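You operate a simulated robot arm through the tools that you are given. There is no shell and no other tool. Be economical: measure what you need, move in short steps, check, and stop when the job is done.

You are at the controls of a simulated robot arm. One attempt, no reset.

Task
The maroon trainer won't start. Find what is wrong and get it running.
Fine: look at the black clamp, the fuel tap and the four coil plugs; push a plug on only with the ignition off; leave the rest alone.

Only the result counts: the job must be done as asked and must still hold three seconds after the hand-in. Knocking over, shifting, dropping, spilling or breaking anything else fails it.

Robot
A 6-joint arm with a two-finger parallel gripper, fixed in place. Base frame: the origin is at the foot of the arm, x ahead of it, y to its left, z up. Lengths are in mm, angles in degrees, forces in N, time in s.
With the tool pointing down near the work surface it reaches from about 140 to 800 mm from the base axis. Its first joint turns from -166.0 to 166.0 degrees. Payload 3.91 kg.
The TCP is the grasp point between the finger pads, 30 mm short of the fingertips. In the tool frame z runs along the fingers and y along their closing line. The gripper opens to 110 mm. The fingers are 20 mm wide and 10 mm thick; the gripper's body (48 by 112 mm) begins 55 mm behind the TCP.
Orientation is that of the tool frame in the base frame, as a unit quaternion [w, x, y, z]. With the fingers straight down and closing along the base's y, the tool's x points along the base's -x, its y along +y and its z along -z.

Tools
- The arm moves only by the tool send_rows. Its argument "deltas" is a list of rows, each an object (a shift or turn left out is 0, a gripper value left out holds the last) with "delta_rot": the turn, a rotation vector about the base's x, y, z in degrees, a list of three; "xyz": the shift along the base's x, y, z in m, a list of three; "grip": the finger opening in m, from 0 to 0.11. In form: [{"delta_rot": [wx, wy, wz], "xyz": [dx, dy, dz], "grip": grip}, ...]. A call has 1 to 12 rows; each row shifts and turns the commanded pose from where the row before left it. A row lasts 0.2 s, in which the tool goes at most 50 mm and 8.6 degrees; a call with a longer step from one row to the next is refused whole, and so is a gripper value outside its range. A pose out of reach is approached as far as the arm can. The call stops where the force on the tool passes 90 N (or 10 N more than at its start, if that is more) or the arm is blocked; 0.2 s more then pass. The fingers move at their own pace (about 108 mm/s each) and stop on an object; they squeeze with about 44 N. The grip force told is the motor's: it shows also when the fingers shut on nothing. Time passes only in rows, and 0.2 s behind the last, so rows that do not move let the fingers close. It gives the time, the measured TCP pose, the force on the tool (base axes), the opening and the grip force at its end, in the units of the frame above (readings bear some noise).
- Cameras (640 x 400 px; columns grow to the right, rows downward): "scene" is fixed at [49.8, -651.4, 1358.6]; the picture's right is [0.76, -0.65, 0.00], its down [-0.39, -0.46, -0.80] and it looks along [0.52, 0.61, -0.60] (base axes); focal length 234 px, centre (320, 200). "wrist" rides on the gripper at [77, 7, -115] in the tool frame; the picture's right is [-0.09, 1.00, 0.00], its down [-0.80, -0.07, -0.59] and it looks along [-0.59, -0.05, 0.80] (tool axes); focal length 270 px, centre (320, 200).
- camera(camera): a new picture of that camera. No time passes.
- move_column(by): slides the trunk up (or, below 0, down) by that many mm; the arm rides with it, the base frame stays. It gives what a move gives, with no picture.
- measure_at(camera, pixels): for up to 12 pixels [column, row] of the newest picture of that camera ("zoom" is the newest enlarged one), the place [x, y, z] in the base frame of the surface seen there, good to about 3 mm. No time passes.
- inspect(camera, box): a new picture of the part [left, top, right, bottom] of that camera's present view, enlarged. No time passes.
- close_job(): hands the job in; it is judged then, once.

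Keep the steps short. Do not move on a guess: measure, check each grasp and each placing, and mend mistakes. In all there are 80 turns and 46 pictures (those below and enlarged ones count). Leave the gripper open and the arm clear of the work at the hand-in unless told otherwise, and finish with a single line.

The tools are called after "Call:" as name(argument=value, ...) on one line, values as JSON. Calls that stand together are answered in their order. send_rows: Moves the arm, as the interface text tells. Its arguments: {"type":"object","properties":{"deltas":{"type":"array","items":{"type":"object","properties":{"delta_rot":{"type":"array","items":{"type":"number"}},"xyz":{"type":"array","items":{"type":"number"}},"grip":{"type":"number"}}}}},"required":["deltas"]} The other tools are called the same way: move_column (by) slides the trunk up or down; camera (camera) takes a picture; measure_at (camera, pixels) gives the place of the surface under pixels of a picture; inspect (camera, box) takes an enlarged picture of a part of a camera's view; close_job () hands the job in.

At the start:

```text
time_s: 0.0
position: [464.9, -102.4, 1213.5]
ee_rot: [0.0, -0.001, 1.0, 0.0]
wrist_force: [-0.7, -0.8, 0.4]
finger_gap: 110.1
grip_force: 0.1
trunk travel left (down, up): [-475.0, 65.0]
```

scene: 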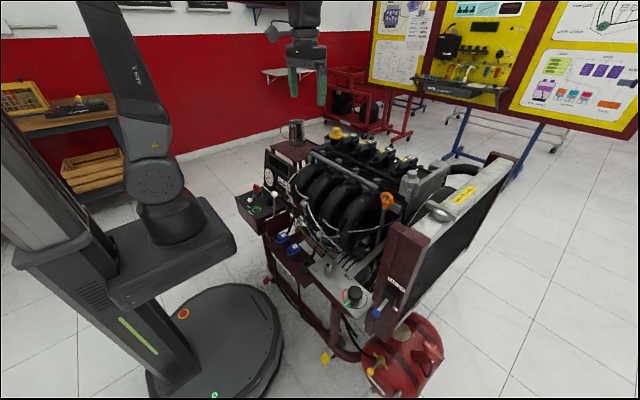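
wrist: 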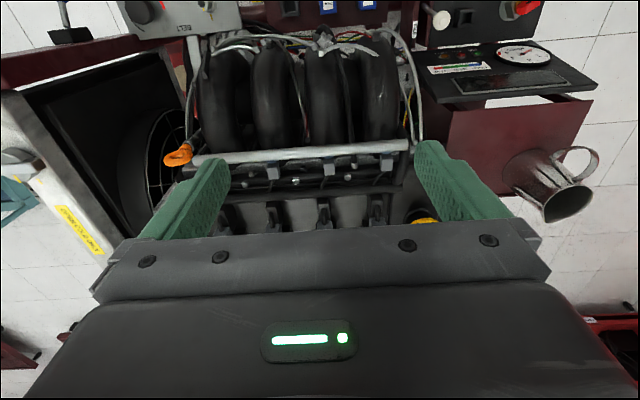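

I see the engine trainer in the scene. First I take enlarged views of the engine top and of the control parts.

Call:
inspect(camera="scene", box=[290, 110, 450, 210])

Call:
inspect(camera="scene", box=[230, 130, 350, 205])

Call:
inspect(camera="scene", box=[260, 220, 460, 345])

```text
4.00 times, centred on (370, 160) of scene
```

zoom: 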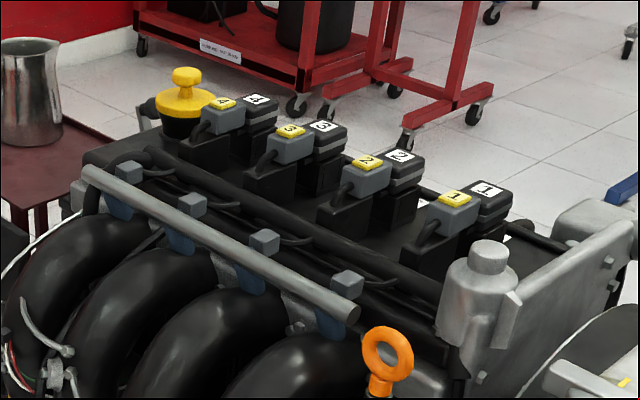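

```text
5.33 times, centred on (290, 168) of scene
```

zoom: 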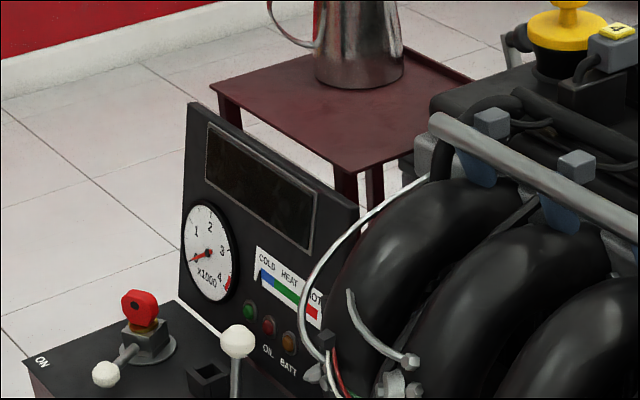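

```text
3.20 times, centred on (360, 282) of scene
```

zoom: 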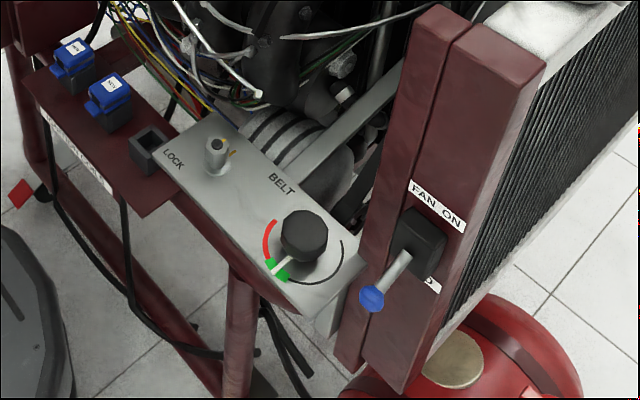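

The panel has a red key or switch and white-knob levers. I'll look closer at the panel, the left side of the frame and the coils.

Call:
inspect(camera="scene", box=[228, 175, 308, 225])

Call:
inspect(camera="scene", box=[320, 120, 432, 190])

Call:
inspect(camera="scene", box=[230, 225, 390, 385])

Call:
inspect(camera="scene", box=[340, 310, 460, 400])

```text
8.00 times, centred on (268, 200) of scene
```

zoom: 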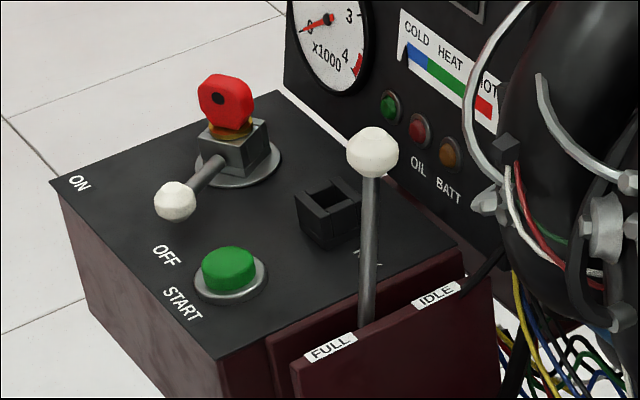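

```text
5.71 times, centred on (376, 155) of scene
```

zoom: 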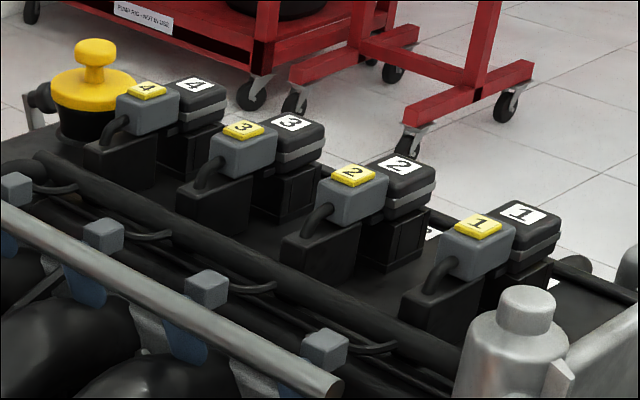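

```text
2.50 times, centred on (310, 305) of scene
```

zoom: 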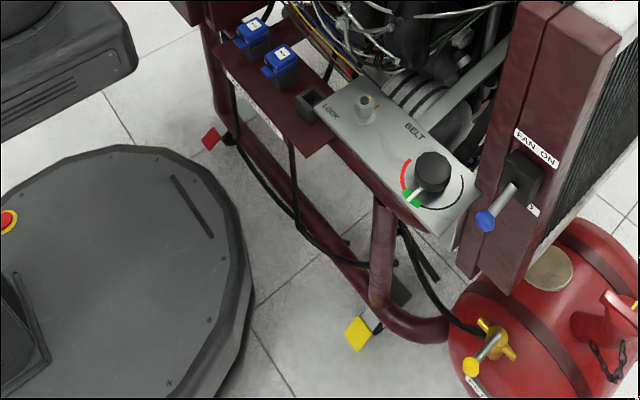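

```text
4.44 times, centred on (400, 355) of scene
```

zoom: 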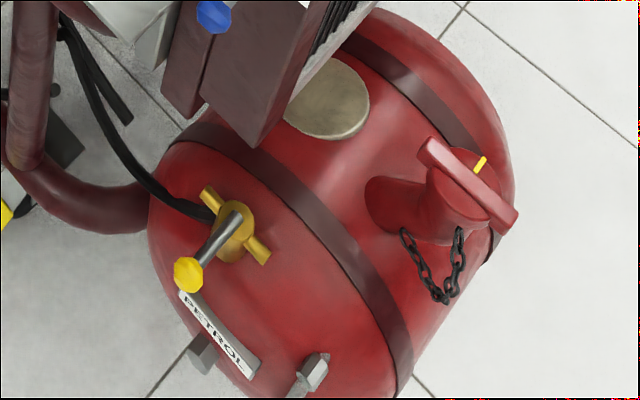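

Now I measure the ignition panel, the coils and plugs in the scene picture.

Call:
inspect(camera="scene", box=[320, 120, 432, 190])

Call:
measure_at(camera="zoom", pixels=[[147, 90], [195, 84], [243, 129], [292, 123], [353, 175], [401, 164], [478, 225], [523, 213], [95, 45], [525, 300], [330, 385], [130, 165]])

Call:
measure_at(camera="scene", pixels=[[250, 200], [256, 187], [238, 198], [249, 207], [258, 209], [275, 194], [296, 130], [352, 295], [386, 200], [394, 362], [387, 372], [330, 357]])

```text
5.71 times, centred on (376, 155) of scene
```

zoom: 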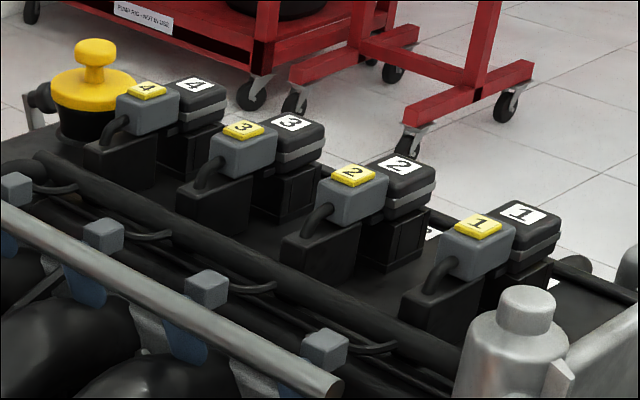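

```text
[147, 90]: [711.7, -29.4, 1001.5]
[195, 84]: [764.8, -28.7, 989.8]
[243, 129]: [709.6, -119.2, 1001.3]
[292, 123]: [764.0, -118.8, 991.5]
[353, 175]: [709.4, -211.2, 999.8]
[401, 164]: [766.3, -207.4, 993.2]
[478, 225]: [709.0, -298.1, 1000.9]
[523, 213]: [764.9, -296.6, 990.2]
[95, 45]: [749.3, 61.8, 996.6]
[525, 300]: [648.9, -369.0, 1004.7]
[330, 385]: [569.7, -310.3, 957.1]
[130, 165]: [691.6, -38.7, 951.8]
```

```text
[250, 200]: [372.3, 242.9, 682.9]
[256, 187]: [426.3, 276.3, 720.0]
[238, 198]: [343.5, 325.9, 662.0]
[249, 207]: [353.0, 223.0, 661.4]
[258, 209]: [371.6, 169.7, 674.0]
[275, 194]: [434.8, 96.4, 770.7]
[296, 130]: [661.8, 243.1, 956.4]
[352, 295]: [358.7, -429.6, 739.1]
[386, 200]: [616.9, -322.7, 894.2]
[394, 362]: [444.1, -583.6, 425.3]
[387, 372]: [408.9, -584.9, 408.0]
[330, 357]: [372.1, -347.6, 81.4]
```

Plug labels measure nearly alike, at x of about 710. I move high over the coils for a top-down wrist view.

Call:
send_rows(deltas=[{"xyz": [0.04, -0.012, 0]}, {"xyz": [0.04, -0.012, 0]}, {"xyz": [0.04, -0.012, 0]}, {"xyz": [0.04, -0.012, 0]}, {"xyz": [0.04, -0.012, 0]}])

Call:
camera(camera="wrist")

```text
time_s: 1.2
position: [665.5, -162.2, 1213.1]
ee_rot: [-0.001, -0.001, 1.0, -0.001]
wrist_force: [0.5, -0.7, -0.7]
finger_gap: 110.2
grip_force: 0.1
trunk travel left (down, up): [-475.0, 65.0]
```

```text
35 pictures are left
```

wrist: 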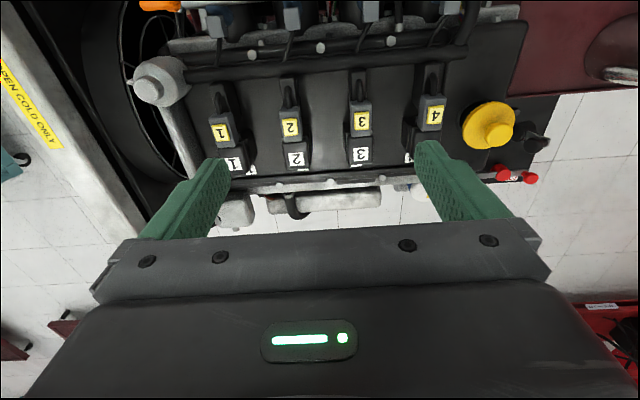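

I see the four coils near rows 100-160 and a battery-like box at about (520,150) with black and red fittings. I enlarge both.

Call:
inspect(camera="wrist", box=[195, 70, 355, 175])

Call:
inspect(camera="wrist", box=[330, 60, 470, 170])

Call:
inspect(camera="wrist", box=[440, 80, 600, 200])

Call:
measure_at(camera="zoom", pixels=[[350, 200], [385, 240], [245, 370], [360, 390], [320, 250], [180, 180]])

```text
3.81 times, centred on (275, 122) of wrist
```

zoom: 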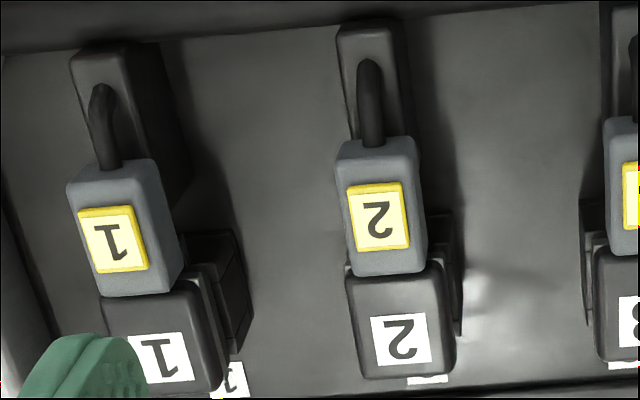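

```text
3.64 times, centred on (400, 115) of wrist
```

zoom: 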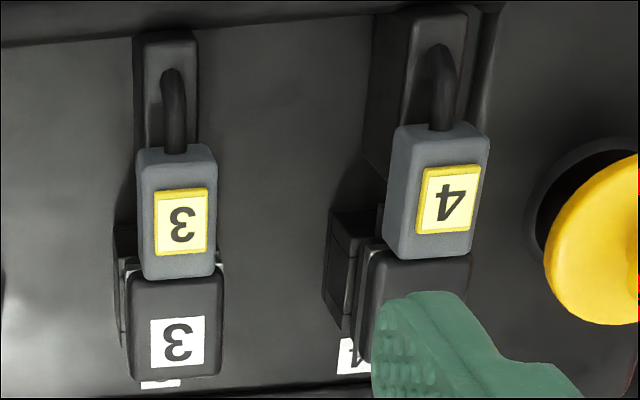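

```text
3.33 times, centred on (520, 140) of wrist
```

zoom: 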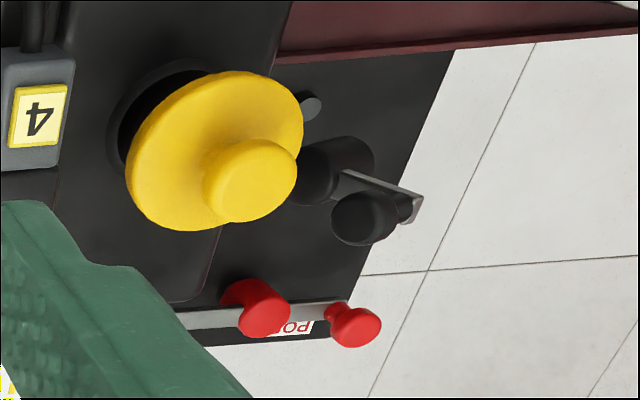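

```text
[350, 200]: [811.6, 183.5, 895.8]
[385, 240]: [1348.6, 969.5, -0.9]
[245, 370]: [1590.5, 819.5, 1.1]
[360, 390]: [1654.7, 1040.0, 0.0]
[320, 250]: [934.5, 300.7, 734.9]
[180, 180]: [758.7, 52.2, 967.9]
```

All four plugs look seated from above. The black clamp beside the battery needs a closer view, so I move +y at this height.

Call:
send_rows(deltas=[{"xyz": [0.0, 0.045, 0]}, {"xyz": [0.0, 0.045, 0]}, {"xyz": [0.0, 0.045, 0]}, {"xyz": [0.0, 0.045, 0]}, {"xyz": [0.0, 0.045, 0]}, {"xyz": [0.0, 0.045, 0]}, {"xyz": [0.0, 0.045, 0]}, {"xyz": [0.0, 0.045, 0]}])

Call:
camera(camera="wrist")

Call:
inspect(camera="wrist", box=[220, 40, 430, 180])

```text
time_s: 3.0
position: [665.0, 200.3, 1210.1]
ee_rot: [-0.001, -0.002, 1.0, -0.001]
wrist_force: [0.5, 0.0, -0.4]
finger_gap: 109.8
grip_force: 0.1
trunk travel left (down, up): [-475.0, 65.0]
```

```text
31 pictures are left
```

wrist: 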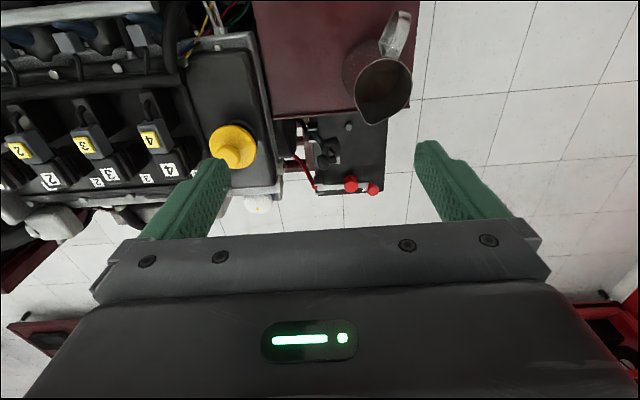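

```text
2.86 times, centred on (325, 110) of wrist
```

zoom: 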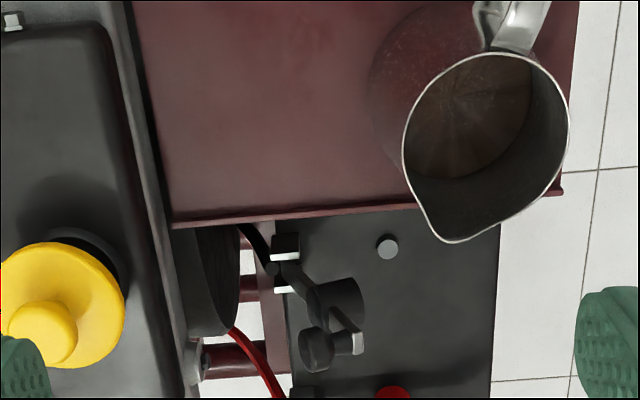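

A bare grey post sits at zoom (387,245), and the black clamp sits at about (330,310), apparently off it. I measure and zoom in.

Call:
inspect(camera="wrist", box=[290, 105, 390, 200])

Call:
measure_at(camera="wrist", pixels=[[348, 126], [370, 140], [335, 140], [328, 158], [342, 158], [318, 138], [314, 125], [350, 183], [373, 188], [385, 100], [323, 150], [360, 160]])

```text
4.21 times, centred on (340, 152) of wrist
```

zoom: 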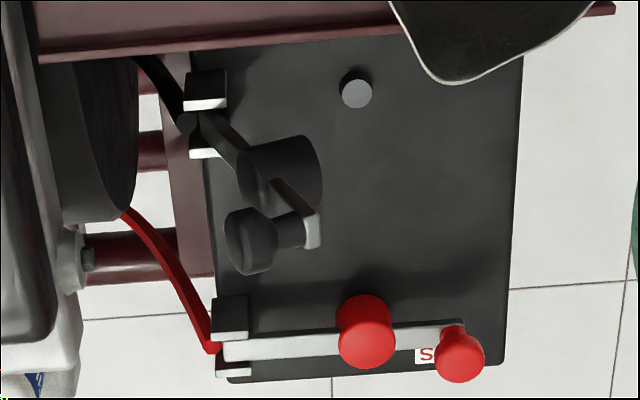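

```text
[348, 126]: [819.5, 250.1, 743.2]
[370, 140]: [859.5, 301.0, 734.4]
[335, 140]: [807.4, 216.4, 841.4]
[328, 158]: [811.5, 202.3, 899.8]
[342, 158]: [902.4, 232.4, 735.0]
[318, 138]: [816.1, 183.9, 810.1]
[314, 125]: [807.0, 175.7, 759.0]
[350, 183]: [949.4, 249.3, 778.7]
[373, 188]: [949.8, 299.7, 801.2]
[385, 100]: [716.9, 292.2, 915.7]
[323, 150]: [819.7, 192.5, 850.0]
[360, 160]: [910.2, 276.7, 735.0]
```

The black clamp is a hinged bar standing up, hinge near (809,178,757), with its knob end at about (811,202,900). The red one lies shut. Before fixing it I check the fuel tap geometry.

Call:
inspect(camera="scene", box=[364, 340, 428, 380])

Call:
measure_at(camera="zoom", pixels=[[280, 105], [250, 60], [360, 195], [300, 120], [250, 180], [190, 250], [220, 310], [100, 80], [300, 160], [200, 90]])

Call:
measure_at(camera="scene", pixels=[[257, 196], [254, 198], [250, 200], [257, 187], [259, 197], [265, 197], [275, 194], [280, 218], [257, 209], [315, 220]])

```text
10.00 times, centred on (396, 360) of scene
```

zoom: 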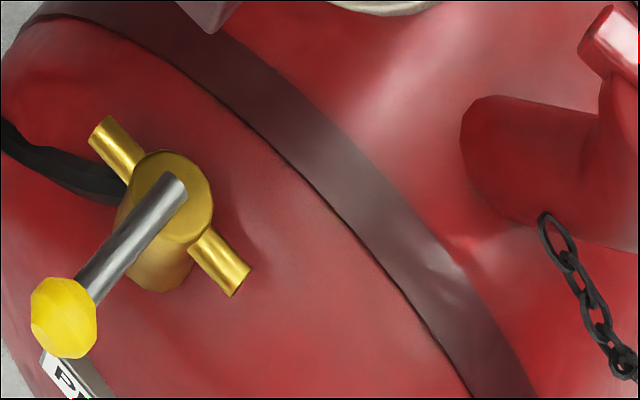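

```text
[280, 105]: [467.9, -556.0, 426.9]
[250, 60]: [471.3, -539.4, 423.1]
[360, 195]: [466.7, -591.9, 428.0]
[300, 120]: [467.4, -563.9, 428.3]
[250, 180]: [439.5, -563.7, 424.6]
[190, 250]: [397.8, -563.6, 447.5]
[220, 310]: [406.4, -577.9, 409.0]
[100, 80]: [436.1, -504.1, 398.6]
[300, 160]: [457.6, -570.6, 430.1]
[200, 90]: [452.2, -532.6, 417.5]
```

```text
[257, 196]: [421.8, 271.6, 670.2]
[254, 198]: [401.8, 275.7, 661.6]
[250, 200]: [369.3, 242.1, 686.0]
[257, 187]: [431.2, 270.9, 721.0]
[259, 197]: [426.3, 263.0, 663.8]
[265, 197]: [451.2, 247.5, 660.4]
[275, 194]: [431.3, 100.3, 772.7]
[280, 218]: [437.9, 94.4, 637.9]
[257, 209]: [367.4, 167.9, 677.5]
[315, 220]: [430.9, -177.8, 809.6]
```

The tap's brass pipe and its lever look crosswise. I measure them on the newest zoom.

Call:
measure_at(camera="zoom", pixels=[[105, 135], [120, 150], [225, 265], [240, 275], [172, 185], [65, 320], [120, 250], [150, 270], [90, 175], [30, 145], [60, 360]])

```text
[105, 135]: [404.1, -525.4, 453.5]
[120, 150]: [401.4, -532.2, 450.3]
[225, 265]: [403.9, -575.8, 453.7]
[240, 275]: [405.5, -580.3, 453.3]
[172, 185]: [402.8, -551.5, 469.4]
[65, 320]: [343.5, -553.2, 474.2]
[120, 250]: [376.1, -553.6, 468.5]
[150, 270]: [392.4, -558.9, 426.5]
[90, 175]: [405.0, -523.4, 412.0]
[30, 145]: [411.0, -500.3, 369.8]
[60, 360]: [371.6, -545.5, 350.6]
```

The tap lever lies along -x, crosswise to its pipe (along y), so it is probably shut. I'll do the clamp first and check clearances around it: shelf edge, jug and engine cover.

Call:
measure_at(camera="wrist", pixels=[[350, 108], [300, 115], [405, 108], [372, 122], [411, 70], [395, 30], [255, 150], [280, 130], [275, 180], [290, 150], [338, 152], [312, 148]])

Call:
inspect(camera="wrist", box=[300, 120, 356, 170])

Call:
measure_at(camera="zoom", pixels=[[300, 220], [360, 240], [420, 300], [445, 310], [380, 300], [340, 320], [280, 330], [300, 400], [250, 180], [190, 140], [150, 100], [250, 360]])

```text
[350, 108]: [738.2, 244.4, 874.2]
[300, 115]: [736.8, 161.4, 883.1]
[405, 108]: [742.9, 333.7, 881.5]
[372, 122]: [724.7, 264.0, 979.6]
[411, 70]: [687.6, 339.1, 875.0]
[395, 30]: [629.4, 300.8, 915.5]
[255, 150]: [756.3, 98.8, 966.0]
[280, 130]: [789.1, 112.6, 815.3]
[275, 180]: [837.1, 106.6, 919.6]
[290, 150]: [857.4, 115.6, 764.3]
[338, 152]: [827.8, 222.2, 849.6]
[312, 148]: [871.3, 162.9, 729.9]
```

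```text
8.00 times, centred on (328, 145) of wrist
```

zoom: 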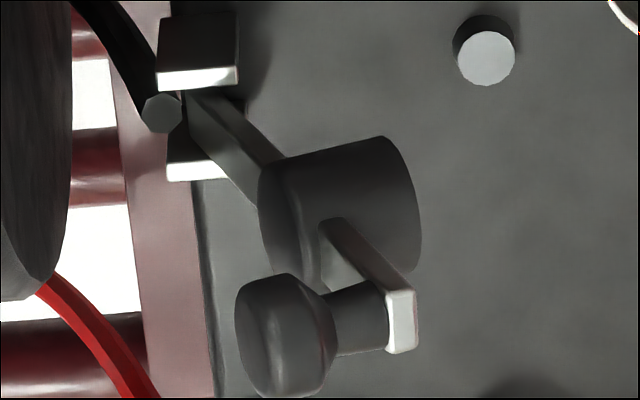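

```text
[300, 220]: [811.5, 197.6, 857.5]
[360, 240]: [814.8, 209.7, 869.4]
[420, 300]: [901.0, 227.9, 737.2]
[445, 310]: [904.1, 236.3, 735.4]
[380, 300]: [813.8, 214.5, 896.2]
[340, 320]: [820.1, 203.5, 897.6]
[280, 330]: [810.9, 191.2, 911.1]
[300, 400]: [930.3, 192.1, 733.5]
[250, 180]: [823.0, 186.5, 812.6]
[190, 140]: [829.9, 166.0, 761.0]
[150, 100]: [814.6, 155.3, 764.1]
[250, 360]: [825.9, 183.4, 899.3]
```

Bar, post and knob lie in the plane x≈820, with the jug lip at x≤735 and z 980. I turn the gripper -90° about z, so it closes along x with the camera on the +y side, well above everything.

Call:
send_rows(deltas=[{"delta_rot": [0, 0, -8.5]}, {"delta_rot": [0, 0, -8.5]}, {"delta_rot": [0, 0, -8.5]}, {"delta_rot": [0, 0, -8.5]}, {"delta_rot": [0, 0, -8.5]}, {"delta_rot": [0, 0, -8.5]}, {"delta_rot": [0, 0, -8.5]}, {"delta_rot": [0, 0, -8.5]}, {"delta_rot": [0, 0, -8.5]}, {"delta_rot": [0, 0, -8.5]}, {"delta_rot": [0, 0, -5.0], "grip": 0.06}])

Call:
send_rows(deltas=[{"xyz": [0.04, 0, 0]}, {"xyz": [0.04, 0, 0]}, {"xyz": [0.04, 0, -0.02]}, {"xyz": [0.035, -0.005, -0.02]}])

```text
time_s: 5.4
position: [665.9, 196.9, 1214.0]
ee_rot: [-0.001, 0.708, 0.706, 0.0]
wrist_force: [-0.7, 0.0, -1.5]
finger_gap: 59.8
grip_force: 0.1
trunk travel left (down, up): [-475.0, 65.0]
```

```text
time_s: 6.4
position: [753.2, 170.9, 1170.2]
ee_rot: [0.001, 0.707, 0.707, 0.0]
wrist_force: [-0.2, -0.2, 0.7]
finger_gap: 59.8
grip_force: 0.2
out of reach, approached as far as the arm can: row 2, 3, 4
trunk travel left (down, up): [-475.0, 65.0]
```

Reach falls short at this height. I lower to about z 1040 to see whether reach grows, still clear of the cover (968) and the jug (980).

Call:
send_rows(deltas=[{"xyz": [0, 0, -0.045]}, {"xyz": [0, 0, -0.045]}, {"xyz": [0, 0, -0.04]}, {"xyz": [0, 0, 0]}])

```text
time_s: 7.4
position: [754.6, 174.9, 1038.7]
ee_rot: [0.0, 0.707, 0.708, 0.0]
wrist_force: [-0.4, -0.9, -0.3]
finger_gap: 59.9
grip_force: 0.1
trunk travel left (down, up): [-475.0, 65.0]
```

Tool-down reach tops out near 775 mm, so I need an outward tilt and a lower trunk. I back off and rise first, then tilt 22° outward.

Call:
send_rows(deltas=[{"xyz": [-0.02, 0, 0.045]}, {"xyz": [-0.03, 0, 0.045]}, {"xyz": [-0.03, 0, 0.045]}, {"xyz": [-0.04, 0, 0.045]}, {"delta_rot": [0, -7.5, 0]}, {"delta_rot": [0, -7.5, 0]}, {"delta_rot": [0, -7.5, 0], "grip": 0}])

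```text
refused: row 2 steps farther than a row can; nothing moved
```

A step was over 50 mm, so I shorten the steps.

Call:
send_rows(deltas=[{"xyz": [-0.02, 0, 0.04]}, {"xyz": [-0.025, 0, 0.04]}, {"xyz": [-0.025, 0, 0.04]}, {"xyz": [-0.025, 0, 0.04]}, {"xyz": [-0.025, 0, 0.01]}, {"delta_rot": [0, -7.5, 0]}, {"delta_rot": [0, -7.5, 0]}, {"delta_rot": [0, -7.5, 0], "grip": 0}])

```text
time_s: 9.2
position: [634.9, 174.7, 1209.8]
ee_rot: [0.139, 0.693, 0.694, 0.139]
wrist_force: [-0.4, -0.5, -0.3]
finger_gap: 0.1
grip_force: 24.0
trunk travel left (down, up): [-475.0, 65.0]
```

The tilt is right. I lower the trunk by 170 mm, which leaves the tips at about z 1012, clear of everything.

Call:
move_column(by=-170)

Call:
camera(camera="scene")

```text
time_s: 11.1
position: [633.5, 174.0, 1039.8]
ee_rot: [0.138, 0.692, 0.695, 0.138]
wrist_force: [0.0, -0.1, -0.8]
finger_gap: 0.1
grip_force: 37.6
trunk travel left (down, up): [-305.0, 235.0]
```

```text
26 pictures are left
```

scene: 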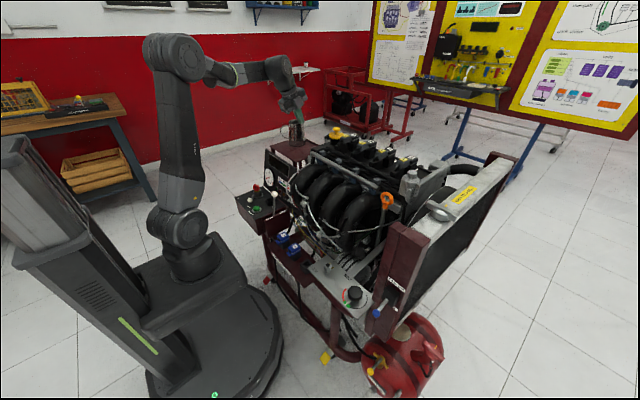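

Clear. I move out above the gap beside the knob, to about (808,162,1040), and check reach.

Call:
send_rows(deltas=[{"xyz": [0.045, -0.003, 0]}, {"xyz": [0.045, -0.003, 0]}, {"xyz": [0.045, -0.003, 0]}, {"xyz": [0.0395, -0.003, 0]}])

Call:
camera(camera="wrist")

```text
time_s: 12.1
position: [810.0, 161.6, 1039.8]
ee_rot: [0.138, 0.692, 0.695, 0.137]
wrist_force: [-0.5, -0.5, 0.6]
finger_gap: 0.0
grip_force: 37.4
trunk travel left (down, up): [-305.0, 235.0]
```

```text
25 pictures are left
```

wrist: 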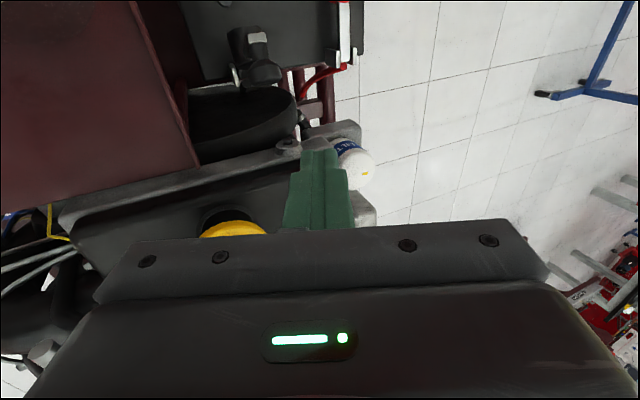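

Reach is fine. I measure the casting and parts under the descent path.

Call:
measure_at(camera="wrist", pixels=[[285, 140], [325, 130], [360, 130], [352, 165], [365, 205], [200, 170], [260, 75], [262, 38], [240, 75], [240, 110], [250, 45], [270, 145]])

```text
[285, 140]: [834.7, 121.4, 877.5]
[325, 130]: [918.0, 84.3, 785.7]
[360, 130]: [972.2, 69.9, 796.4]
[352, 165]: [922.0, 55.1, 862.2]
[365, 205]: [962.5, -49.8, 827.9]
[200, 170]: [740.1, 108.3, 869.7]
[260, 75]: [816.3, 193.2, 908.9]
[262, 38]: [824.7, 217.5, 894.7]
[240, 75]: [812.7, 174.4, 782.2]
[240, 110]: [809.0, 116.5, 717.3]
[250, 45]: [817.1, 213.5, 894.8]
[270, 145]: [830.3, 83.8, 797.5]
```

The path down at y≈162 is free (casting at y≤121, knob face at y≈190, z 909). I descend to TCP z 921.

Call:
send_rows(deltas=[{"xyz": [0, 0, -0.04]}, {"xyz": [0, 0, -0.04]}, {"xyz": [0, 0, -0.039]}])

Call:
camera(camera="wrist")

```text
time_s: 12.9
position: [809.0, 161.7, 920.4]
ee_rot: [0.138, 0.692, 0.695, 0.138]
wrist_force: [0.5, 0.5, 0.3]
finger_gap: 0.1
grip_force: 38.0
trunk travel left (down, up): [-305.0, 235.0]
```

```text
24 pictures are left
```

wrist: 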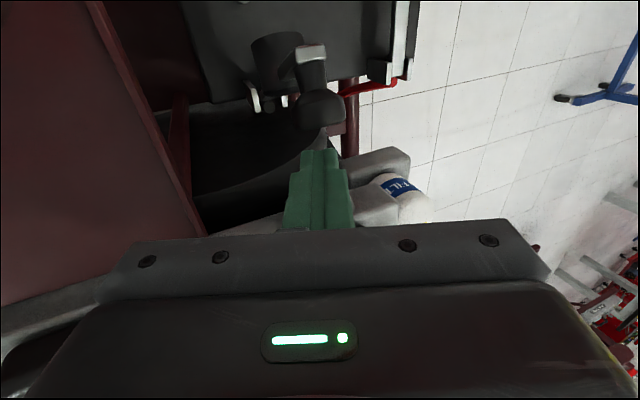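

Finger is aligned with the knob. I push +y gently about 43 mm, dropping slightly.

Call:
send_rows(deltas=[{"xyz": [0, 0.01, 0]}, {"xyz": [0, 0.01, 0]}, {"xyz": [0, 0.01, -0.002]}, {"xyz": [0, 0.01, -0.003]}, {"xyz": [0, 0.01, -0.004]}])

Call:
camera(camera="wrist")

```text
time_s: 14.1
position: [808.3, 212.3, 910.4]
ee_rot: [0.138, 0.694, 0.694, 0.137]
wrist_force: [0.2, 0.0, -0.6]
finger_gap: 0.1
grip_force: 38.0
trunk travel left (down, up): [-305.0, 235.0]
```

```text
23 pictures are left
```

wrist: 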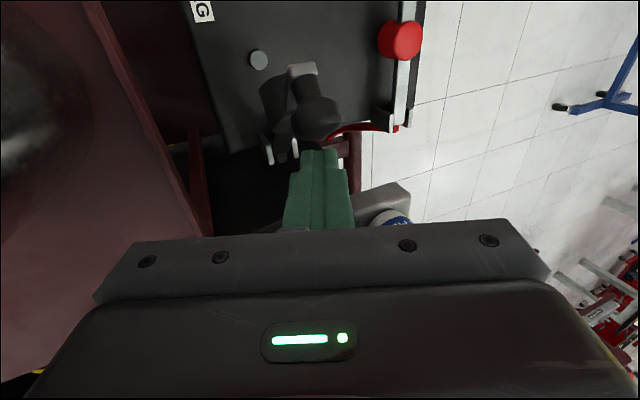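

The lever moved with the finger and shows no resistance. I measure its present place.

Call:
measure_at(camera="wrist", pixels=[[318, 110], [318, 135], [302, 70], [305, 90], [272, 95], [258, 58], [400, 40], [310, 125], [60, 130], [100, 60]])

```text
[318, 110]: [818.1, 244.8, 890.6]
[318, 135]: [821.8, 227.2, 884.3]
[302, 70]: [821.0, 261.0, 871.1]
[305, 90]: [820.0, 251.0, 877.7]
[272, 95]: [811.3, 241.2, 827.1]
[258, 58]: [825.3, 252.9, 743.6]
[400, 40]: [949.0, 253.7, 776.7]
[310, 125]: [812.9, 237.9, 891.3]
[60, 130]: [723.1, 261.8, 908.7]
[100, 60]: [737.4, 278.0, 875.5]
```

The lever holds where pushed (bar ≈51° up). The gripper body nears the jug, so I rise and turn the tool 90° about its own axis. The slim side then faces the jug for the final press.

Call:
send_rows(deltas=[{"xyz": [0, -0.015, 0.045]}, {"xyz": [0, -0.01, 0.045]}, {"xyz": [0, 0, 0.045]}, {"xyz": [-0.02, 0, 0.02]}])

Call:
send_rows(deltas=[{"delta_rot": [3.28, 0, -7.84]}, {"delta_rot": [3.28, 0, -7.84]}, {"delta_rot": [3.28, 0, -7.84]}, {"delta_rot": [3.28, 0, -7.84]}, {"delta_rot": [3.28, 0, -7.84]}, {"delta_rot": [3.28, 0, -7.84]}, {"delta_rot": [3.28, 0, -7.84]}, {"delta_rot": [3.28, 0, -7.84]}, {"delta_rot": [3.28, 0, -7.84]}, {"delta_rot": [3.28, 0, -7.84]}, {"delta_rot": [1.93, 0, -4.6]}])

Call:
send_rows(deltas=[{"delta_rot": [7, 3, 0]}, {"delta_rot": [7, 2, 0]}])

```text
time_s: 15.1
position: [789.9, 187.0, 1069.0]
ee_rot: [0.136, 0.693, 0.694, 0.139]
wrist_force: [-0.1, 0.7, -0.8]
finger_gap: 0.0
grip_force: 37.1
trunk travel left (down, up): [-305.0, 235.0]
```

```text
time_s: 17.5
position: [789.3, 187.9, 1066.3]
ee_rot: [0.045, 0.952, 0.236, 0.19]
wrist_force: [-0.3, 0.0, -0.2]
finger_gap: 0.0
grip_force: 37.4
out of reach, approached as far as the arm can: row 8, 9, 10, 11
trunk travel left (down, up): [-305.0, 235.0]
```

```text
time_s: 18.1
position: [787.0, 182.2, 1064.6]
ee_rot: [-0.082, 0.956, 0.219, 0.177]
wrist_force: [0.3, 0.1, 0.3]
finger_gap: 0.0
grip_force: 37.7
out of reach, approached as far as the arm can: row 2
trunk travel left (down, up): [-305.0, 235.0]
```

The turn hit a wrist limit at about -152°. The tilt is now right, but the body should be turned the other way round. I unwind by 322° about the tool axis in free air.

Call:
send_rows(deltas=[{"delta_rot": [-2.558, -1.982, 7.826]}, {"delta_rot": [-2.558, -1.982, 7.826]}, {"delta_rot": [-2.558, -1.982, 7.826]}, {"delta_rot": [-2.558, -1.982, 7.826]}, {"delta_rot": [-2.558, -1.982, 7.826]}, {"delta_rot": [-2.558, -1.982, 7.826]}, {"delta_rot": [-2.558, -1.982, 7.826]}, {"delta_rot": [-2.558, -1.982, 7.826]}, {"delta_rot": [-2.558, -1.982, 7.826]}, {"delta_rot": [-2.558, -1.982, 7.826]}, {"delta_rot": [-2.558, -1.982, 7.826]}, {"delta_rot": [-2.558, -1.982, 7.826]}])

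Call:
send_rows(deltas=[{"delta_rot": [-2.558, -1.982, 7.826]}, {"delta_rot": [-2.558, -1.982, 7.826]}, {"delta_rot": [-2.558, -1.982, 7.826]}, {"delta_rot": [-2.558, -1.982, 7.826]}, {"delta_rot": [-2.558, -1.982, 7.826]}, {"delta_rot": [-2.558, -1.982, 7.826]}, {"delta_rot": [-2.558, -1.982, 7.826]}, {"delta_rot": [-2.558, -1.982, 7.826]}, {"delta_rot": [-2.558, -1.982, 7.826]}, {"delta_rot": [-2.558, -1.982, 7.826]}, {"delta_rot": [-2.558, -1.982, 7.826]}, {"delta_rot": [-2.558, -1.982, 7.826]}])

Call:
send_rows(deltas=[{"delta_rot": [-2.558, -1.982, 7.826]}, {"delta_rot": [-2.558, -1.982, 7.826]}, {"delta_rot": [-2.558, -1.982, 7.826]}, {"delta_rot": [-2.558, -1.982, 7.826]}, {"delta_rot": [-2.558, -1.982, 7.826]}, {"delta_rot": [-2.558, -1.982, 7.826]}, {"delta_rot": [-2.558, -1.982, 7.826]}, {"delta_rot": [-2.558, -1.982, 7.826]}, {"delta_rot": [-2.558, -1.982, 7.826]}, {"delta_rot": [-2.558, -1.982, 7.826]}, {"delta_rot": [-2.558, -1.982, 7.826]}, {"delta_rot": [-2.558, -1.982, 7.826]}])

```text
time_s: 20.7
position: [788.7, 182.2, 1064.3]
ee_rot: [0.086, 0.437, 0.878, 0.176]
wrist_force: [0.6, 0.1, 0.6]
finger_gap: 0.0
grip_force: 37.3
trunk travel left (down, up): [-305.0, 235.0]
```

```text
time_s: 23.3
position: [789.1, 182.1, 1064.0]
ee_rot: [0.189, -0.405, 0.893, 0.047]
wrist_force: [-0.9, -0.9, -0.6]
finger_gap: 0.0
grip_force: 37.6
trunk travel left (down, up): [-305.0, 235.0]
```

```text
time_s: 25.9
position: [788.0, 182.4, 1065.9]
ee_rot: [-0.153, 0.949, -0.25, 0.119]
wrist_force: [-0.9, 0.3, -0.2]
finger_gap: 0.0
grip_force: 38.4
trunk travel left (down, up): [-305.0, 235.0]
```

No limits hit. Two more turning rows, then a wrist picture from here.

Call:
send_rows(deltas=[{"delta_rot": [-2.558, -1.982, 7.826]}, {"delta_rot": [-2.558, -1.982, 7.826]}])

Call:
camera(camera="wrist")

```text
time_s: 26.5
position: [787.7, 182.6, 1064.4]
ee_rot: [-0.134, 0.975, -0.109, 0.141]
wrist_force: [-0.6, -0.3, 0.1]
finger_gap: 0.0
grip_force: 37.3
trunk travel left (down, up): [-305.0, 235.0]
```

```text
22 pictures are left
```

wrist: 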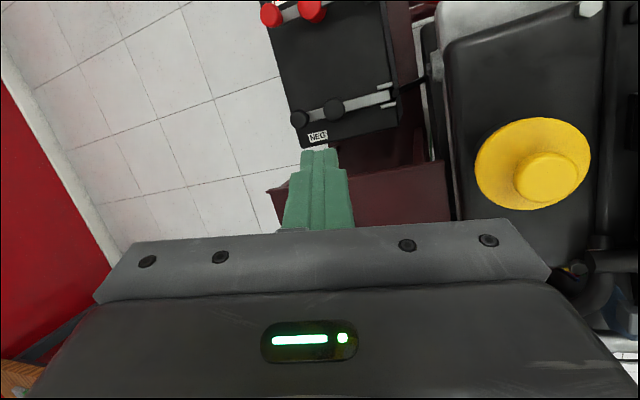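

The black clamp now looks like it lies down like the red one (it fell by itself). I measure both.

Call:
inspect(camera="wrist", box=[250, 0, 430, 160])

Call:
measure_at(camera="wrist", pixels=[[299, 119], [333, 107], [360, 100], [380, 97], [318, 113], [270, 14], [311, 10], [290, 14], [318, 137], [345, 125]])

```text
2.50 times, centred on (340, 80) of wrist
```

zoom: 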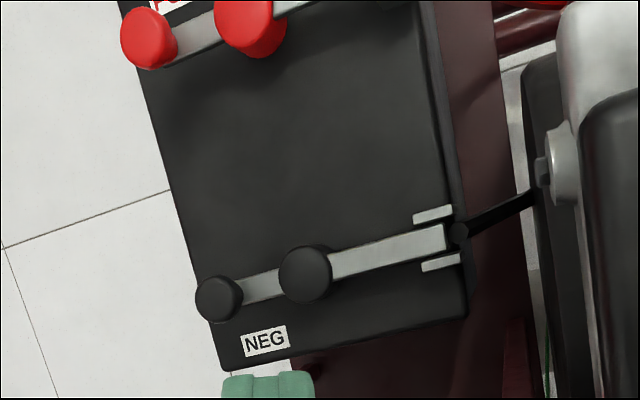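

```text
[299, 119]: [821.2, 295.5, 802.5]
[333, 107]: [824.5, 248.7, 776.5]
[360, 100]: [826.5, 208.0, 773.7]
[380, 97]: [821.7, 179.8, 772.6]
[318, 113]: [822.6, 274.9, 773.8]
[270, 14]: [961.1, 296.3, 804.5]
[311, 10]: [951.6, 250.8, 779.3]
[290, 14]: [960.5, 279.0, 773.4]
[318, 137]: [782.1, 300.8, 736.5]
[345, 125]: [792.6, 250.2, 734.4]
```

The black clamp now matches the red one in height (776 vs 779, 802 vs 804), with its bar flat over the post. Next is the fuel tap, so I measure the radiator, fan lever and surroundings of the tap.

Call:
inspect(camera="scene", box=[320, 220, 480, 400])

Call:
measure_at(camera="zoom", pixels=[[240, 215], [290, 25], [230, 250], [200, 250], [310, 120], [275, 40], [150, 180], [120, 260], [65, 215], [250, 265], [330, 240], [410, 235]])

```text
2.22 times, centred on (400, 310) of scene
```

zoom: 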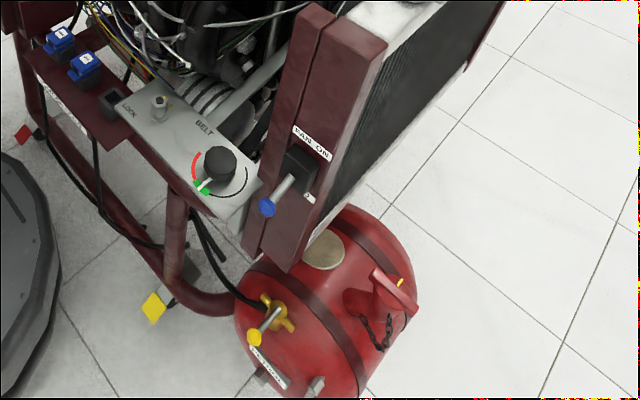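

```text
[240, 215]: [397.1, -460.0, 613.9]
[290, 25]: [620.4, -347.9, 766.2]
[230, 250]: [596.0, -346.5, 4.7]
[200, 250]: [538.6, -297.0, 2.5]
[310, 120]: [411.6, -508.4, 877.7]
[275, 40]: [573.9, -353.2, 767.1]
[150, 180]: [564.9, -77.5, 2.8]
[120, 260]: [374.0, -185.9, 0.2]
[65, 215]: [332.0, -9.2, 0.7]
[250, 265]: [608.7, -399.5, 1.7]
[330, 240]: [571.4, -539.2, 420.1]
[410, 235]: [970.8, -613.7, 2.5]
```

Those pixels partly missed the radiator. I measure again on safer points.

Call:
measure_at(camera="zoom", pixels=[[305, 50], [345, 60], [375, 55], [282, 262], [300, 240], [268, 206], [265, 235], [310, 200], [255, 338], [283, 300], [262, 320], [345, 120]])

```text
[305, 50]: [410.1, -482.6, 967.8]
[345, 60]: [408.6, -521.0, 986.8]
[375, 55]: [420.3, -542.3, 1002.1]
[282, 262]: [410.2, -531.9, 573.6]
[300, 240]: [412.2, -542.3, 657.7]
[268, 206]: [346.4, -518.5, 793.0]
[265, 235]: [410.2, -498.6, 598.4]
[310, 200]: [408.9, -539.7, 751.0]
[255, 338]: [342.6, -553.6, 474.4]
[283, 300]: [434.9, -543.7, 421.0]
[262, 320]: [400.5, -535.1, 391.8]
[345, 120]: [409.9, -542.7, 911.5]
```

Radiator side face is at x=410, the fan knob at (346,-518,793) and the tap lever knob at (343,-553,474). I'll come at the tap from the -x side. First I retreat up and inward while unwinding the wrist.

Call:
send_rows(deltas=[{"xyz": [-0.02, 0, 0.04]}, {"xyz": [-0.03, -0.01, 0.03]}, {"xyz": [-0.03, -0.01, 0.02], "delta_rot": [2.567, 1.964, -7.854]}, {"xyz": [-0.04, -0.02, 0.0], "delta_rot": [2.567, 1.964, -7.854]}, {"xyz": [-0.04, -0.02, 0], "delta_rot": [2.567, 1.964, -7.854]}, {"xyz": [-0.04, -0.02, 0], "delta_rot": [2.567, 1.964, -7.854]}, {"xyz": [-0.03, -0.02, 0], "delta_rot": [2.567, 1.964, -7.854]}, {"delta_rot": [2.567, 1.964, -7.854]}, {"delta_rot": [2.567, 1.964, -7.854]}, {"delta_rot": [2.567, 1.964, -7.854]}, {"delta_rot": [2.567, 1.964, -7.854]}, {"delta_rot": [2.567, 1.964, -7.854]}])

Call:
send_rows(deltas=[{"delta_rot": [2.567, 1.964, -7.854]}, {"delta_rot": [2.567, 1.964, -7.854]}, {"delta_rot": [2.567, 1.964, -7.854]}, {"delta_rot": [2.567, 1.964, -7.854]}, {"delta_rot": [2.567, 1.964, -7.854]}, {"delta_rot": [2.567, 1.964, -7.854]}, {"delta_rot": [2.567, 1.964, -7.854]}, {"delta_rot": [2.567, 1.964, -7.854]}, {"delta_rot": [2.567, 1.964, -7.854]}, {"delta_rot": [-6.5, 0, 0]}, {"delta_rot": [-6.5, 0, 0]}])

```text
time_s: 29.1
position: [558.8, 82.9, 1154.6]
ee_rot: [0.193, -0.645, 0.74, -0.013]
wrist_force: [-0.2, 0.3, 0.3]
finger_gap: 0.0
grip_force: 37.4
trunk travel left (down, up): [-305.0, 235.0]
```

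```text
time_s: 31.5
position: [557.2, 82.2, 1155.0]
ee_rot: [0.154, -0.068, 0.986, -0.003]
wrist_force: [0.0, 0.7, -0.1]
finger_gap: 0.4
grip_force: 37.5
trunk travel left (down, up): [-305.0, 235.0]
```

Orientation is back to pointing +x/down. I swing over to the tap side at z≈1155 (engine and radiator tops ≤1010), finishing near (200,-540).

Call:
send_rows(deltas=[{"xyz": [-0.022, -0.039, 0]}, {"xyz": [-0.022, -0.039, 0]}, {"xyz": [-0.022, -0.039, 0]}, {"xyz": [-0.022, -0.039, 0]}, {"xyz": [-0.022, -0.039, 0]}, {"xyz": [-0.022, -0.039, 0]}, {"xyz": [-0.022, -0.039, 0]}, {"xyz": [-0.022, -0.039, 0]}, {"xyz": [-0.022, -0.039, 0]}, {"xyz": [-0.022, -0.039, 0]}, {"xyz": [-0.022, -0.039, 0]}, {"xyz": [-0.022, -0.039, 0]}])

Call:
send_rows(deltas=[{"xyz": [-0.022, -0.039, 0], "delta_rot": [0, -7, 0]}, {"xyz": [-0.022, -0.039, 0], "delta_rot": [0, -7, 0]}, {"xyz": [-0.022, -0.039, 0], "delta_rot": [0, -7, 0]}, {"xyz": [-0.022, -0.032, 0], "delta_rot": [0, -7, 0]}])

Call:
camera(camera="scene")

```text
time_s: 34.1
position: [294.5, -385.6, 1157.8]
ee_rot: [0.154, -0.068, 0.986, -0.002]
wrist_force: [-0.8, -0.4, -0.7]
finger_gap: 0.1
grip_force: 37.9
trunk travel left (down, up): [-305.0, 235.0]
```

```text
time_s: 35.1
position: [205.7, -534.8, 1157.4]
ee_rot: [0.389, -0.064, 0.919, -0.019]
wrist_force: [0.7, -0.4, -0.7]
finger_gap: 0.2
grip_force: 38.1
trunk travel left (down, up): [-305.0, 235.0]
```

```text
19 pictures are left
```

scene: 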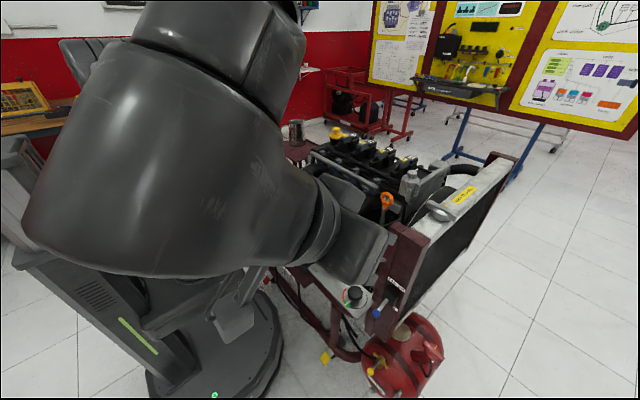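

The arm is close to the camera, but free. I lower the trunk by 300 mm (TCP to z≈857, at x≈206 clear of the trainer).

Call:
move_column(by=-300)

Call:
camera(camera="wrist")

Call:
camera(camera="scene")

```text
time_s: 38.1
position: [205.8, -534.8, 856.6]
ee_rot: [0.388, -0.064, 0.919, -0.019]
wrist_force: [0.5, 0.3, -0.1]
finger_gap: 0.0
grip_force: 37.6
trunk travel left (down, up): [-5.0, 535.0]
```

```text
18 pictures are left
```

wrist: 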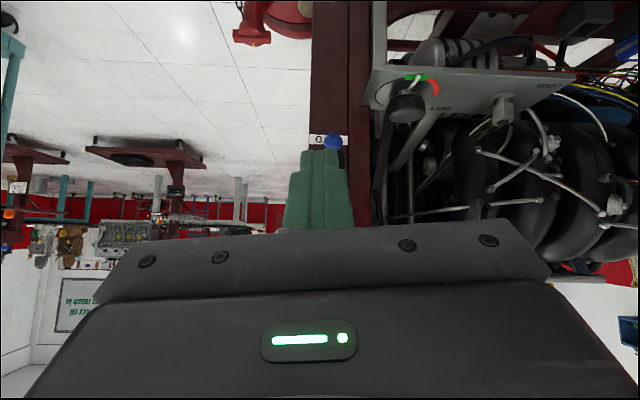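

```text
17 pictures are left
```

scene: 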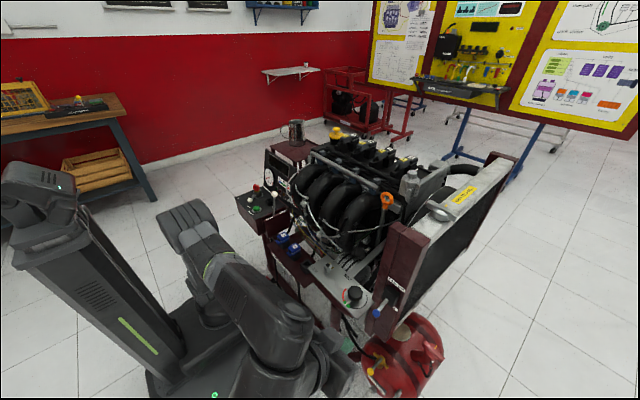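

All clear. I go down at x≈205 to TCP z≈580 and look at the tap.

Call:
send_rows(deltas=[{"xyz": [0, 0, -0.045]}, {"xyz": [0, 0, -0.045]}, {"xyz": [0, 0, -0.045]}, {"xyz": [0, 0, -0.045]}, {"xyz": [0, 0, -0.045]}, {"xyz": [0, 0, -0.045]}])

Call:
camera(camera="wrist")

Call:
inspect(camera="scene", box=[240, 220, 460, 390])

```text
time_s: 39.5
position: [206.6, -533.3, 585.2]
ee_rot: [0.388, -0.066, 0.919, -0.019]
wrist_force: [-0.9, 0.2, 0.5]
finger_gap: 0.0
grip_force: 37.8
trunk travel left (down, up): [-5.0, 535.0]
```

```text
16 pictures are left
```

wrist: 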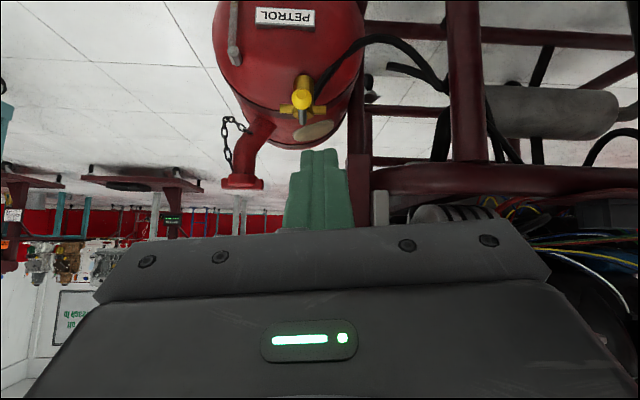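

```text
2.35 times, centred on (350, 305) of scene
```

zoom: 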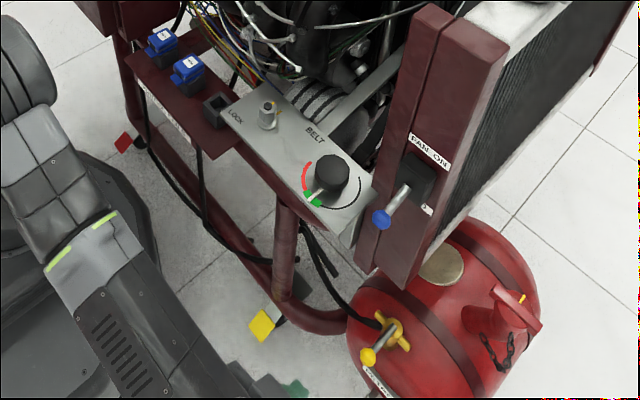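

I can see the tap from its -x side at (300,100). I enlarge it.

Call:
inspect(camera="wrist", box=[262, 65, 352, 130])

Call:
measure_at(camera="zoom", pixels=[[285, 240], [290, 120], [330, 330], [180, 300], [420, 300], [350, 180]])

```text
6.15 times, centred on (307, 98) of wrist
```

zoom: 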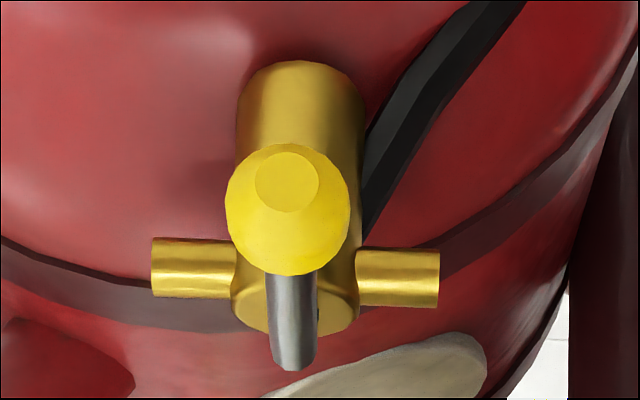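

```text
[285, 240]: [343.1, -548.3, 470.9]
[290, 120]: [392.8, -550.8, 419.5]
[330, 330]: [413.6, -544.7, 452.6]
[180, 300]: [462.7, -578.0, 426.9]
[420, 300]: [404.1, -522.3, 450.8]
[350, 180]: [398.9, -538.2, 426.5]
```

No markings, but the lever crosses the pipe, so it's shut. I bring the closed fingers beside the lever on its +y side: first to TCP (300,-524,520), then to (336,-524,489).

Call:
send_rows(deltas=[{"xyz": [0.03, 0.003, -0.02]}, {"xyz": [0.03, 0.003, -0.02]}, {"xyz": [0.034, 0.003, -0.025]}, {"xyz": [0.018, 0, -0.015]}, {"xyz": [0.018, 0, -0.016]}])

Call:
camera(camera="wrist")

```text
time_s: 40.7
position: [337.2, -525.7, 488.2]
ee_rot: [0.388, -0.065, 0.919, -0.02]
wrist_force: [0.3, -0.2, -0.1]
finger_gap: 0.0
grip_force: 37.5
trunk travel left (down, up): [-5.0, 535.0]
```

```text
13 pictures are left
```

wrist: 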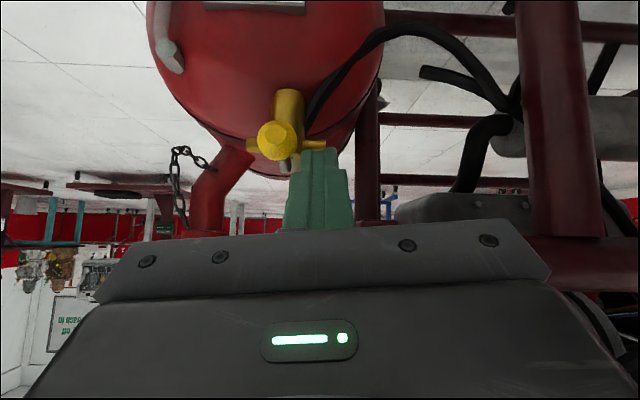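

Fingers are beside the lever. I push gently -y by 24 mm and read the force.

Call:
send_rows(deltas=[{"xyz": [0, -0.006, 0]}, {"xyz": [0, -0.006, 0]}, {"xyz": [0, -0.006, 0]}, {"xyz": [0, -0.006, 0]}, {}])

Call:
inspect(camera="scene", box=[350, 330, 430, 390])

```text
time_s: 41.9
position: [338.2, -549.4, 491.0]
ee_rot: [0.387, -0.065, 0.919, -0.019]
wrist_force: [1.5, 0.9, 0.6]
finger_gap: 0.2
grip_force: 37.7
trunk travel left (down, up): [-5.0, 535.0]
```

```text
6.67 times, centred on (390, 360) of scene
```

zoom: 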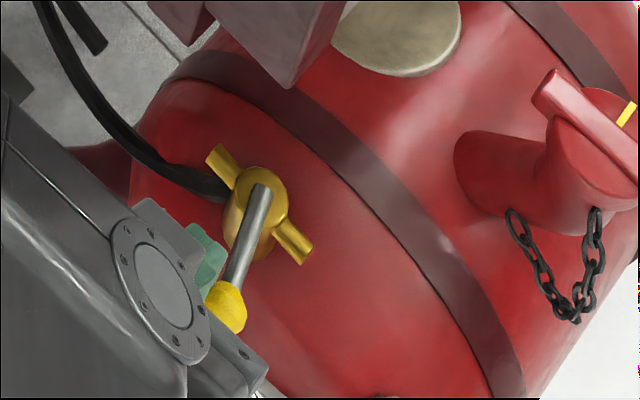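

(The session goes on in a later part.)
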